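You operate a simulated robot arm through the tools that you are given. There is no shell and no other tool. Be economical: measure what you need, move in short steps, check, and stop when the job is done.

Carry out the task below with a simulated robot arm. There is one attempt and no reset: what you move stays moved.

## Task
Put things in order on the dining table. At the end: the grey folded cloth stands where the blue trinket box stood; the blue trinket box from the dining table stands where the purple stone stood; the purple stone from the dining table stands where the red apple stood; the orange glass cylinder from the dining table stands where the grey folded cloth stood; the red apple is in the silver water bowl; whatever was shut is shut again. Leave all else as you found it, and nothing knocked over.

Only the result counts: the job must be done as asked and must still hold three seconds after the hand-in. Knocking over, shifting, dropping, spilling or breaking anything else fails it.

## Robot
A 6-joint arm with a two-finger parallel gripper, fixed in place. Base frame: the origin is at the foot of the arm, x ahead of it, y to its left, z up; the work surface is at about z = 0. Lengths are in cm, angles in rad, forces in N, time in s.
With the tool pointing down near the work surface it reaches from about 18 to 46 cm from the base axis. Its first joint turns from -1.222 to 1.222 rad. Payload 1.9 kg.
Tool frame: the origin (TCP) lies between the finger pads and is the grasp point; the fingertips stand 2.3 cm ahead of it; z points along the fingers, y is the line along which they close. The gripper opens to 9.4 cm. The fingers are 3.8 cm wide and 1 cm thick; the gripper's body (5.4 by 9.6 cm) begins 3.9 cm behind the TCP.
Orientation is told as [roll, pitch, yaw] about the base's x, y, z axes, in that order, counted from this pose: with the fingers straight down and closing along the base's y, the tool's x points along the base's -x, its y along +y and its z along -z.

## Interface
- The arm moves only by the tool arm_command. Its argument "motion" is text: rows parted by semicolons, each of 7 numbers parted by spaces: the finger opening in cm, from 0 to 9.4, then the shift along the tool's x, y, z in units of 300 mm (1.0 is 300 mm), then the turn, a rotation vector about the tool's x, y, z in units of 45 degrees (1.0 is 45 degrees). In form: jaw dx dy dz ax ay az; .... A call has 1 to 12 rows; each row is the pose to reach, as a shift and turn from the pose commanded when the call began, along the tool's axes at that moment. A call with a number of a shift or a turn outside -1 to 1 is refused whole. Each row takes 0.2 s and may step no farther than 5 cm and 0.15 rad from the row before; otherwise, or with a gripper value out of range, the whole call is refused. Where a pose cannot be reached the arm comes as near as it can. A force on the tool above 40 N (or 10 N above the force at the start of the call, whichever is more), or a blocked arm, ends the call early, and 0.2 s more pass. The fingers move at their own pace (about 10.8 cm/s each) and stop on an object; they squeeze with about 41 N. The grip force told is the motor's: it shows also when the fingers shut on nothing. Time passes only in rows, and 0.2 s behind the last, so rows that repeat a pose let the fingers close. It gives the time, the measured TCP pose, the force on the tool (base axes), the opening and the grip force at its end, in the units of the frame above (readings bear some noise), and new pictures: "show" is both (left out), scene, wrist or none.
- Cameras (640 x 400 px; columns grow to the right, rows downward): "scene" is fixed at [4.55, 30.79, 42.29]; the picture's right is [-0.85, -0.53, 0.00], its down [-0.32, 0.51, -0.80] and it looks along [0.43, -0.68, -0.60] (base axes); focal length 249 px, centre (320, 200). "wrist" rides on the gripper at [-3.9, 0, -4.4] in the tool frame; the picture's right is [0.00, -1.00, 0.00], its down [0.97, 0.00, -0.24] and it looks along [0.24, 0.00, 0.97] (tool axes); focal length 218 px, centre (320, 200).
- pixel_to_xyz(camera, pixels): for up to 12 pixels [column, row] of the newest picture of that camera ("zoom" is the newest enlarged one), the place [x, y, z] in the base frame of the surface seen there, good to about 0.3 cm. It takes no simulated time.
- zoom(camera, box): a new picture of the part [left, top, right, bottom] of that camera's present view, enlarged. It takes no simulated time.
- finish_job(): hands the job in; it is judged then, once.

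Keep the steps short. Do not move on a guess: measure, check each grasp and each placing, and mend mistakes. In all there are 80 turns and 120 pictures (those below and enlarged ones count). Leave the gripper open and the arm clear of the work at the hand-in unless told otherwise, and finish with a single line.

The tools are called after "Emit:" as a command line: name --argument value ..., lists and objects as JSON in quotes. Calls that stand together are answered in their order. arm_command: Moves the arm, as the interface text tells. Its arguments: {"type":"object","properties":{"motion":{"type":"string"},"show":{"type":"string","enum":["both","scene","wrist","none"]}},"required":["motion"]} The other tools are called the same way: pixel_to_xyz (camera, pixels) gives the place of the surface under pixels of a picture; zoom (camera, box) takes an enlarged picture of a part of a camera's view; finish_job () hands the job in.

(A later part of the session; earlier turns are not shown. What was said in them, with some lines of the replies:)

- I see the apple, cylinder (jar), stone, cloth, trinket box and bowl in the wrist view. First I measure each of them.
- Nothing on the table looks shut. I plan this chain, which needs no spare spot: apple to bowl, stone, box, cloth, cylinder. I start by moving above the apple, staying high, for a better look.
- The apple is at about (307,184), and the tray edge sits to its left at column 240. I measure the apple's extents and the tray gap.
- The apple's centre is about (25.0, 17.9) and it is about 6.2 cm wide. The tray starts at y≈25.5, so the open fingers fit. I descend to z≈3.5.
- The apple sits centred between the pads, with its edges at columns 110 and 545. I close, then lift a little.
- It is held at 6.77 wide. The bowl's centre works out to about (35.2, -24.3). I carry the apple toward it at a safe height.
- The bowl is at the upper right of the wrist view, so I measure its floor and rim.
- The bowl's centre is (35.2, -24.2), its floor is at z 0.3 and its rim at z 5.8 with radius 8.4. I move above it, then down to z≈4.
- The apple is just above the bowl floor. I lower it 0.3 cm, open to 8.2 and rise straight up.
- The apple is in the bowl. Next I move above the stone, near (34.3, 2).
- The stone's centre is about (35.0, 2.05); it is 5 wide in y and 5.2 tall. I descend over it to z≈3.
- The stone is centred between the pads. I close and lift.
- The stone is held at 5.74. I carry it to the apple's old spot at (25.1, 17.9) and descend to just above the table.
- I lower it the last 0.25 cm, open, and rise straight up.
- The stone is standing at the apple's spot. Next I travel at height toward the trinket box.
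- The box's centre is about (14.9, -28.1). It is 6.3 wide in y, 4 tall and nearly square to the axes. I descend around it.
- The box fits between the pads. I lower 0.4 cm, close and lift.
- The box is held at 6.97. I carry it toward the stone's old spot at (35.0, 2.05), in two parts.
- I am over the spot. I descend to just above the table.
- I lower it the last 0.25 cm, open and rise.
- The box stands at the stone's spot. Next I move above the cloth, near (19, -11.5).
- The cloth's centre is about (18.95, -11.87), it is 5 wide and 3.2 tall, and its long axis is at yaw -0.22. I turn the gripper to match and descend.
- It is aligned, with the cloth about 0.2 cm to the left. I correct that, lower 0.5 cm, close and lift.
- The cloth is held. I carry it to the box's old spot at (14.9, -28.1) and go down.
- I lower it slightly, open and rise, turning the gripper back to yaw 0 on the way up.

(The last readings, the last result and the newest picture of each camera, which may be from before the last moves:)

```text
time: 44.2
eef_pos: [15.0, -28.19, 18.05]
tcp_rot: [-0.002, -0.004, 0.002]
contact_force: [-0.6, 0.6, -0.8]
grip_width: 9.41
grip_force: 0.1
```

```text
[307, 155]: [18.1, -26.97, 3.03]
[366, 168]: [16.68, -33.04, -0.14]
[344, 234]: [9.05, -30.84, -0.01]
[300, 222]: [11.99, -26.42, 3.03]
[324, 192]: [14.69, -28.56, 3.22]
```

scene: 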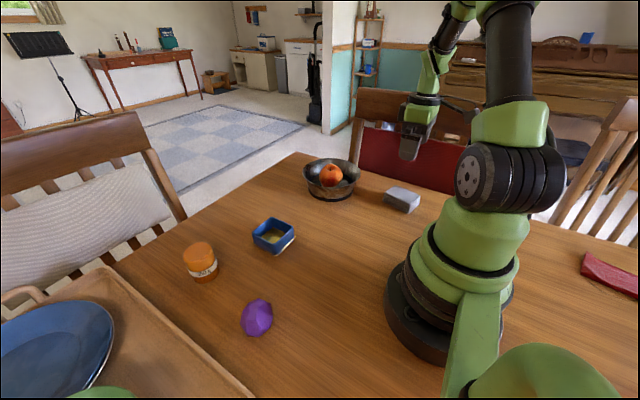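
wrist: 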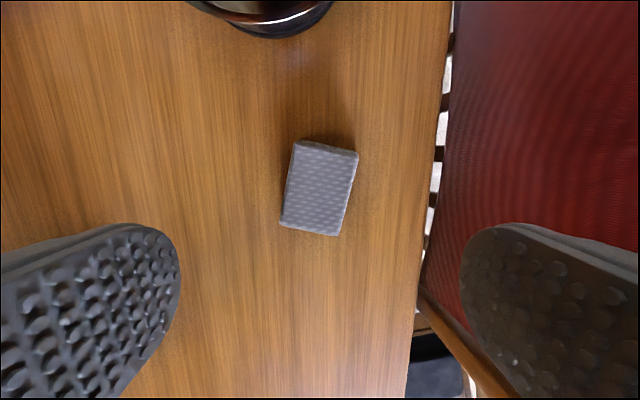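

The cloth is well placed at about (15, -28.1). Now I travel to the orange cylinder near (39.5, 15.5).

Emit:
arm_command --motion "9.4 -0.04 0.06 0 0 0 0; 9.4 -0.11 0.16 0 0 0 0; 9.4 -0.18 0.27 0 0 0 0; 9.4 -0.25 0.38 0 0 0 0; 9.4 -0.32 0.49 0 0 0 0; 9.4 -0.39 0.6 0 0 0 0; 9.4 -0.46 0.71 0 0 0 0; 9.4 -0.53 0.82 0 0 0 0; 9.4 -0.6 0.92 0 0 0 0; 9.4 -0.65 1 0 0 0 0; 9.4 -0.65 1 0 0 0 0" --show "none"

Emit:
arm_command --motion "9.4 -0.02 0.1 0 0 0 0; 9.4 -0.05 0.22 0 0 0 0; 9.4 -0.08 0.34 0 0 0 0; 9.4 -0.11 0.44 0 0 0 0; 9.4 -0.11 0.44 0 0 0 0"

```text
time: 46.6
eef_pos: [34.4, 1.91, 17.89]
tcp_rot: [-0.002, -0.003, 0.0]
contact_force: [-0.9, 0.3, 0.4]
grip_width: 9.42
grip_force: 0.0
```

```text
time: 47.8
eef_pos: [37.72, 15.2, 17.92]
tcp_rot: [0.0, -0.003, -0.001]
contact_force: [-0.5, 0.0, -0.9]
grip_width: 9.4
grip_force: 0.1
```

scene: 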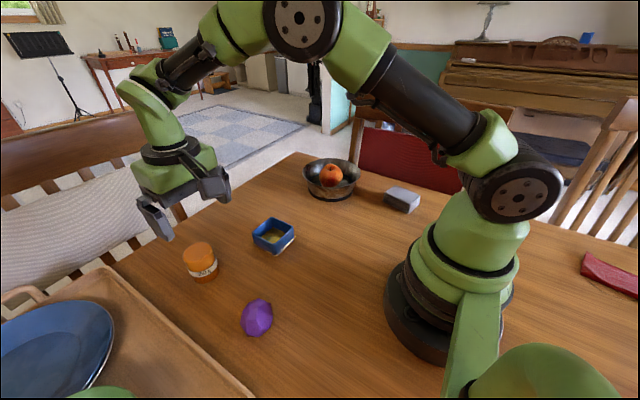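
wrist: 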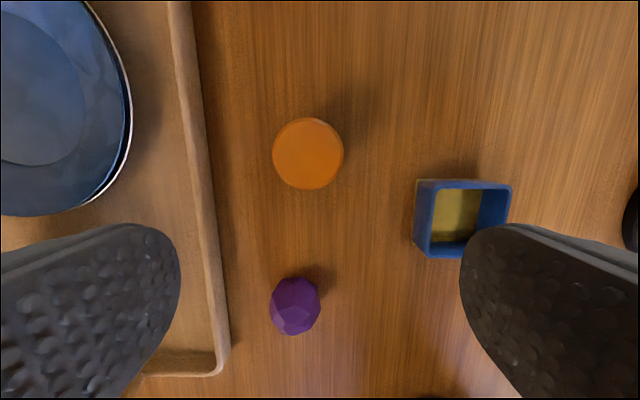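

Emit:
pixel_to_xyz --camera "wrist" --pixels '[[307, 153], [276, 153], [340, 153], [307, 122], [307, 186], [210, 155], [204, 155], [414, 185], [414, 230], [295, 305]]'

Emit:
pixel_to_xyz --camera "scene" --pixels '[[199, 250], [199, 243], [205, 281], [204, 275], [183, 258], [216, 258]]'

Emit:
zoom --camera "scene" --box '[160, 220, 240, 290]'

```text
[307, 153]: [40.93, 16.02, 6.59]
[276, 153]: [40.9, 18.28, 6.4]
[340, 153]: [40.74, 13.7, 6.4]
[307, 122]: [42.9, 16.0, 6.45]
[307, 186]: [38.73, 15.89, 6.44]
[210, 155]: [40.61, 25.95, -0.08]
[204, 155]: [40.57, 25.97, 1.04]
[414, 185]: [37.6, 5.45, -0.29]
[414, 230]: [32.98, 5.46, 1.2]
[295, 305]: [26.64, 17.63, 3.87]
```

```text
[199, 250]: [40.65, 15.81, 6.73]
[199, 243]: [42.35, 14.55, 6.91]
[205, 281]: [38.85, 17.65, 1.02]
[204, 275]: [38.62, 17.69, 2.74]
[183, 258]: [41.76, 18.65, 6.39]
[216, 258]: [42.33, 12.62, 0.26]
```

```text
5.71 times, centred on (200, 255) of scene
```

zoom: 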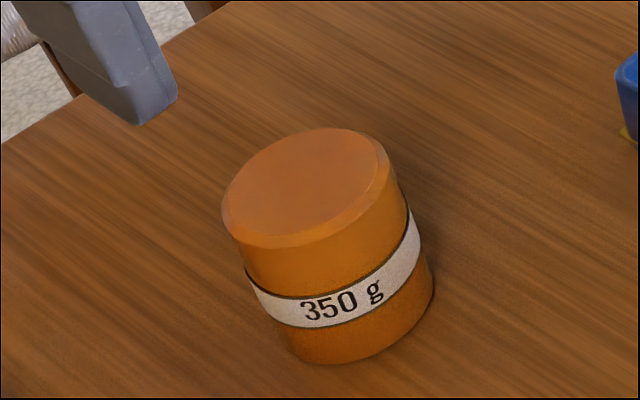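

The cylinder's centre is (40.8, 15.95), its diameter about 5 and its height 6.6. That puts it 43.8 cm from the base axis, within reach. I descend around it.

Emit:
arm_command --motion "9.4 -0.06 0.015 0.06 0 0 0; 9.4 -0.103 0.025 0.14 0 0 0; 9.4 -0.103 0.025 0.24 0 0 0; 9.4 -0.103 0.025 0.34 0 0 0; 9.4 -0.103 0.025 0.42 0 0 0; 9.4 -0.103 0.025 0.46 0 0 0; 9.4 -0.103 0.025 0.48 0 0 0; 9.4 -0.103 0.025 0.48 0 0 0"

```text
time: 49.6
eef_pos: [41.04, 15.77, 3.54]
tcp_rot: [0.002, -0.004, 0.001]
contact_force: [0.2, 0.2, 0.0]
grip_width: 9.38
grip_force: 0.0
```

scene: 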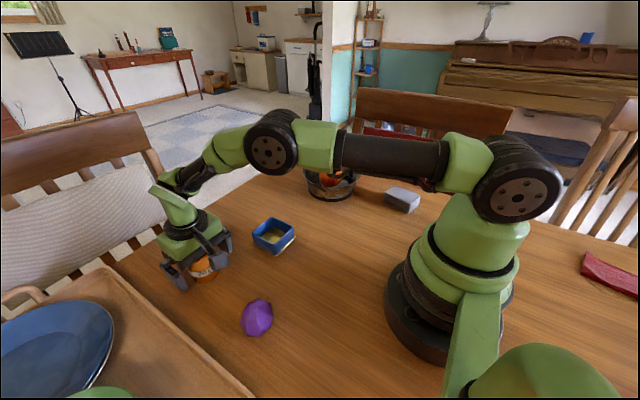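
wrist: 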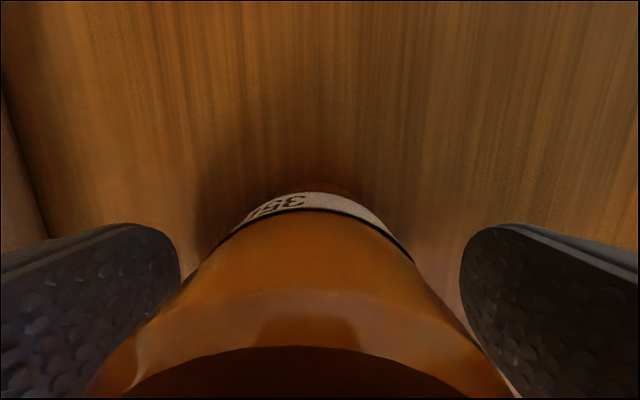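

The cylinder sits slightly left of centre. I shift 0.2 cm, close and lift.

Emit:
arm_command --motion "9.4 0 0.006 0 0 0 0; 4.4 0 0.006 0 0 0 0; 4.4 0 0.006 0 0 0 0; 4.4 0 0.006 0 0 0 0; 4.4 0 0.006 -0.06 0 0 0; 4.4 0 0.006 -0.17 0 0 0; 4.4 0 0.006 -0.3 0 0 0; 4.4 0 0.006 -0.4 0 0 0"

```text
time: 51.4
eef_pos: [41.04, 15.94, 15.56]
tcp_rot: [-0.002, -0.002, 0.003]
contact_force: [-1.0, -0.4, -3.8]
grip_width: 5.14
grip_force: 41.0
```

scene: 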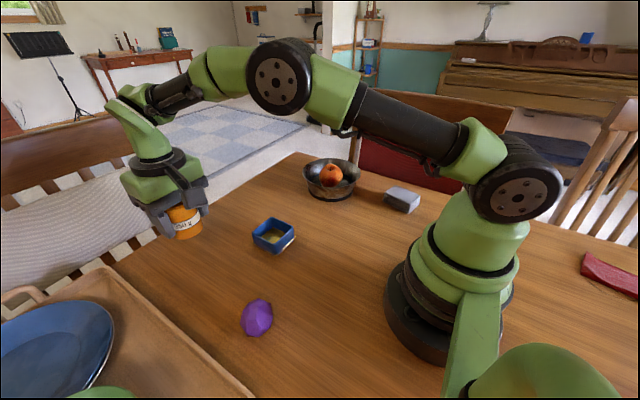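
wrist: 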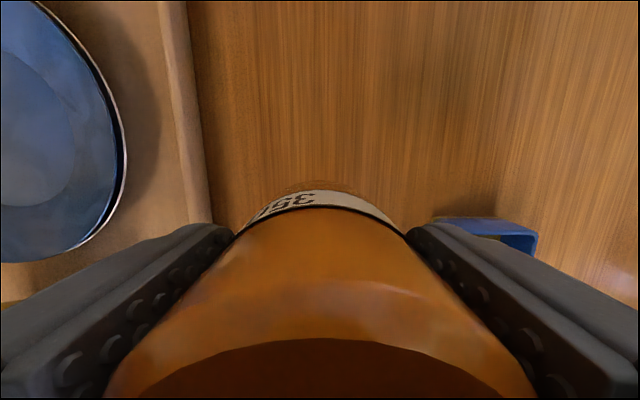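

The cylinder is held at 5.14. I carry it to above the cloth's old spot at (18.95, -11.87).

Emit:
arm_command --motion "4.4 0.04 -0.05 0 0 0 0; 4.4 0.11 -0.14 0 0 0 0; 4.4 0.19 -0.24 0 0 0 0; 4.4 0.27 -0.34 0 0 0 0; 4.4 0.35 -0.445 0 0 0 0; 4.4 0.43 -0.55 0 0 0 0; 4.4 0.51 -0.65 0 0 0 0; 4.4 0.59 -0.75 0 0 0 0; 4.4 0.66 -0.84 0 0 0 0; 4.4 0.71 -0.9 0 0 0 0; 4.4 0.73 -0.928 0 0 0 0; 4.4 0.73 -0.928 0 0 0 0"

```text
time: 54.0
eef_pos: [18.98, -11.7, 15.47]
tcp_rot: [-0.002, -0.005, 0.0]
contact_force: [-1.0, -0.6, -3.3]
grip_width: 5.13
grip_force: 41.4
```

scene: 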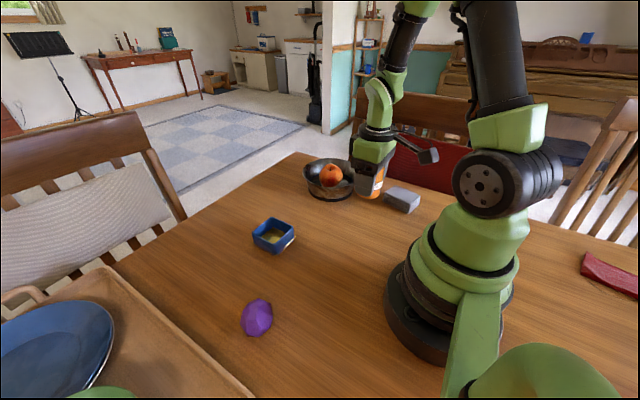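
wrist: 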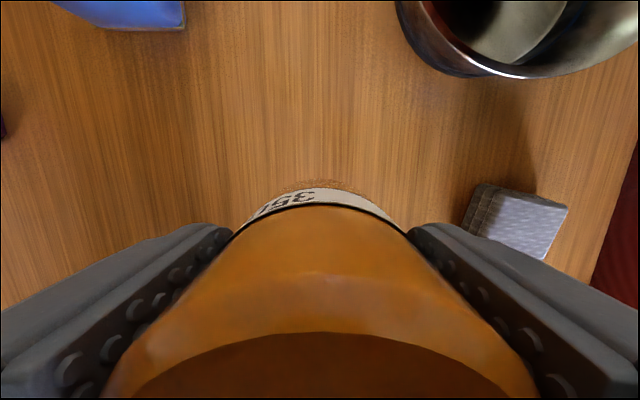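

I am over the spot. I descend to just above the table.

Emit:
arm_command --motion "4.4 0 -0.004 0.1 0 0 0; 4.4 0 -0.004 0.2 0 0 0; 4.4 0 -0.004 0.29 0 0 0; 4.4 0 -0.004 0.35 0 0 0; 4.4 0 -0.004 0.38 0 0 0; 4.4 0 -0.004 0.393 0 0 0; 4.4 0 -0.004 0.393 0 0 0" --show "scene"

```text
time: 55.6
eef_pos: [18.98, -11.97, 3.67]
tcp_rot: [0.0, -0.003, 0.001]
contact_force: [-0.4, -0.1, -4.0]
grip_width: 5.13
grip_force: 40.9
```

scene: 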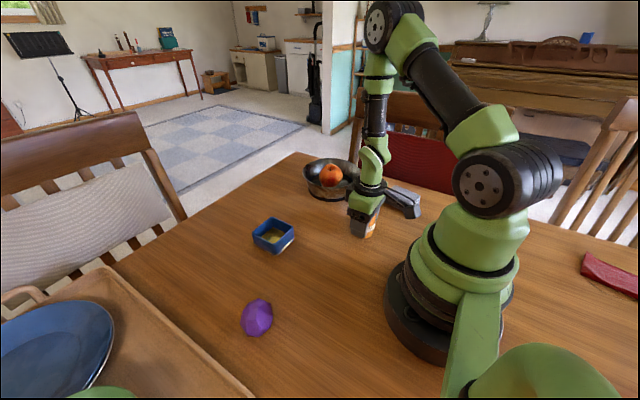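

I lower it the last 0.2 cm, open and rise.

Emit:
arm_command --motion "4.4 0 0 0.007 0 0 0; 5 0 0 0.007 0 0 0; 6 0 0 0.007 0 0 0; 8.6 0 0 0.007 0 0 0; 8.6 0 0 0.007 0 0 0; 9.2 0 0 -0.08 0 0 0; 9.4 0 0 -0.2 0 0 0; 9.4 0 0 -0.33 0 0 0; 9.4 0 0 -0.47 0 0 0; 9.4 0 0 -0.6 0 0 0; 9.4 0 0 -0.7 0 0 0; 9.4 0 0 -0.7 0 0 0"

Emit:
zoom --camera "scene" --box '[170, 140, 430, 345]'

```text
time: 58.2
eef_pos: [18.94, -12.03, 24.97]
tcp_rot: [-0.002, -0.003, 0.003]
contact_force: [0.5, 0.0, 0.4]
grip_width: 9.39
grip_force: 0.0
```

scene: 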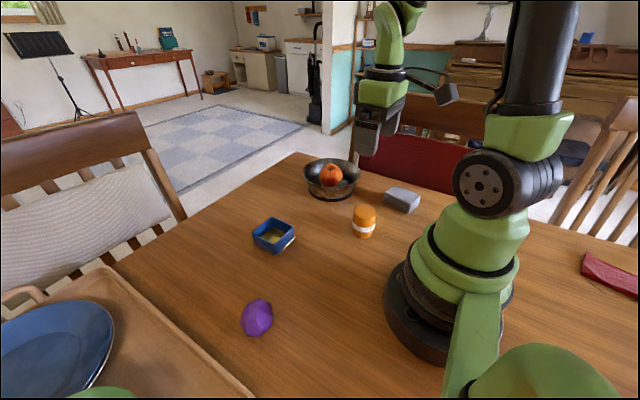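
wrist: 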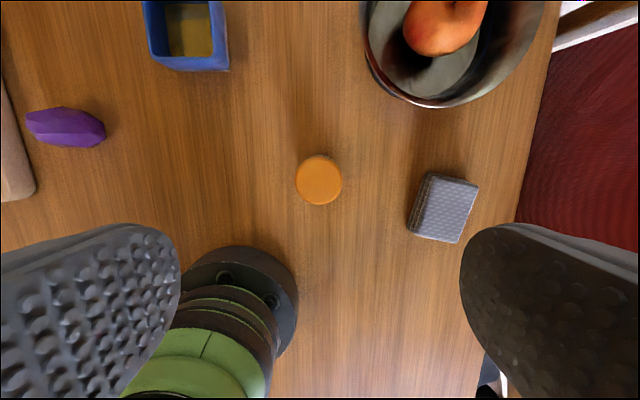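

```text
1.95 times, centred on (300, 242) of scene
```

zoom: 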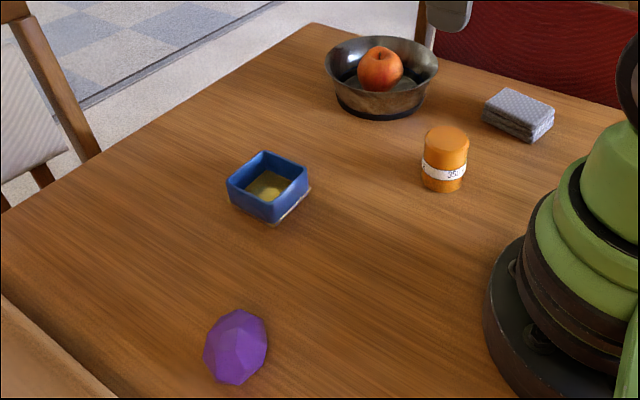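

Every object is in its target place. I take one close look to confirm the box sits flat.

Emit:
zoom --camera "scene" --box '[240, 205, 304, 260]'

```text
7.27 times, centred on (272, 232) of scene
```

zoom: 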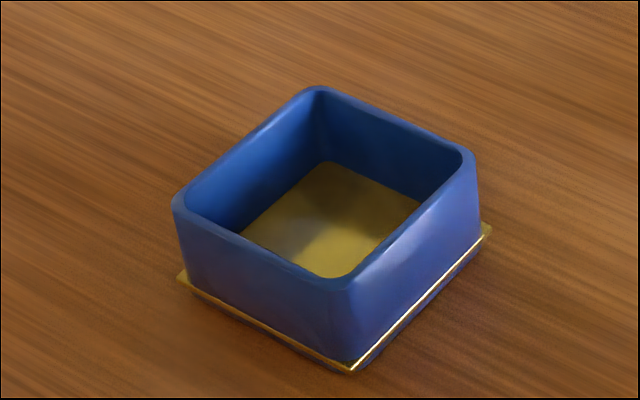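

The box sits flat, the gripper is open and the arm is clear, so I hand in.

Emit:
finish_job

```text
The job is handed in.
```

I handed the job in with all five objects where the task asked, nothing knocked over, the gripper open and the arm clear; nothing on the table looked shut, so there was nothing to close again.
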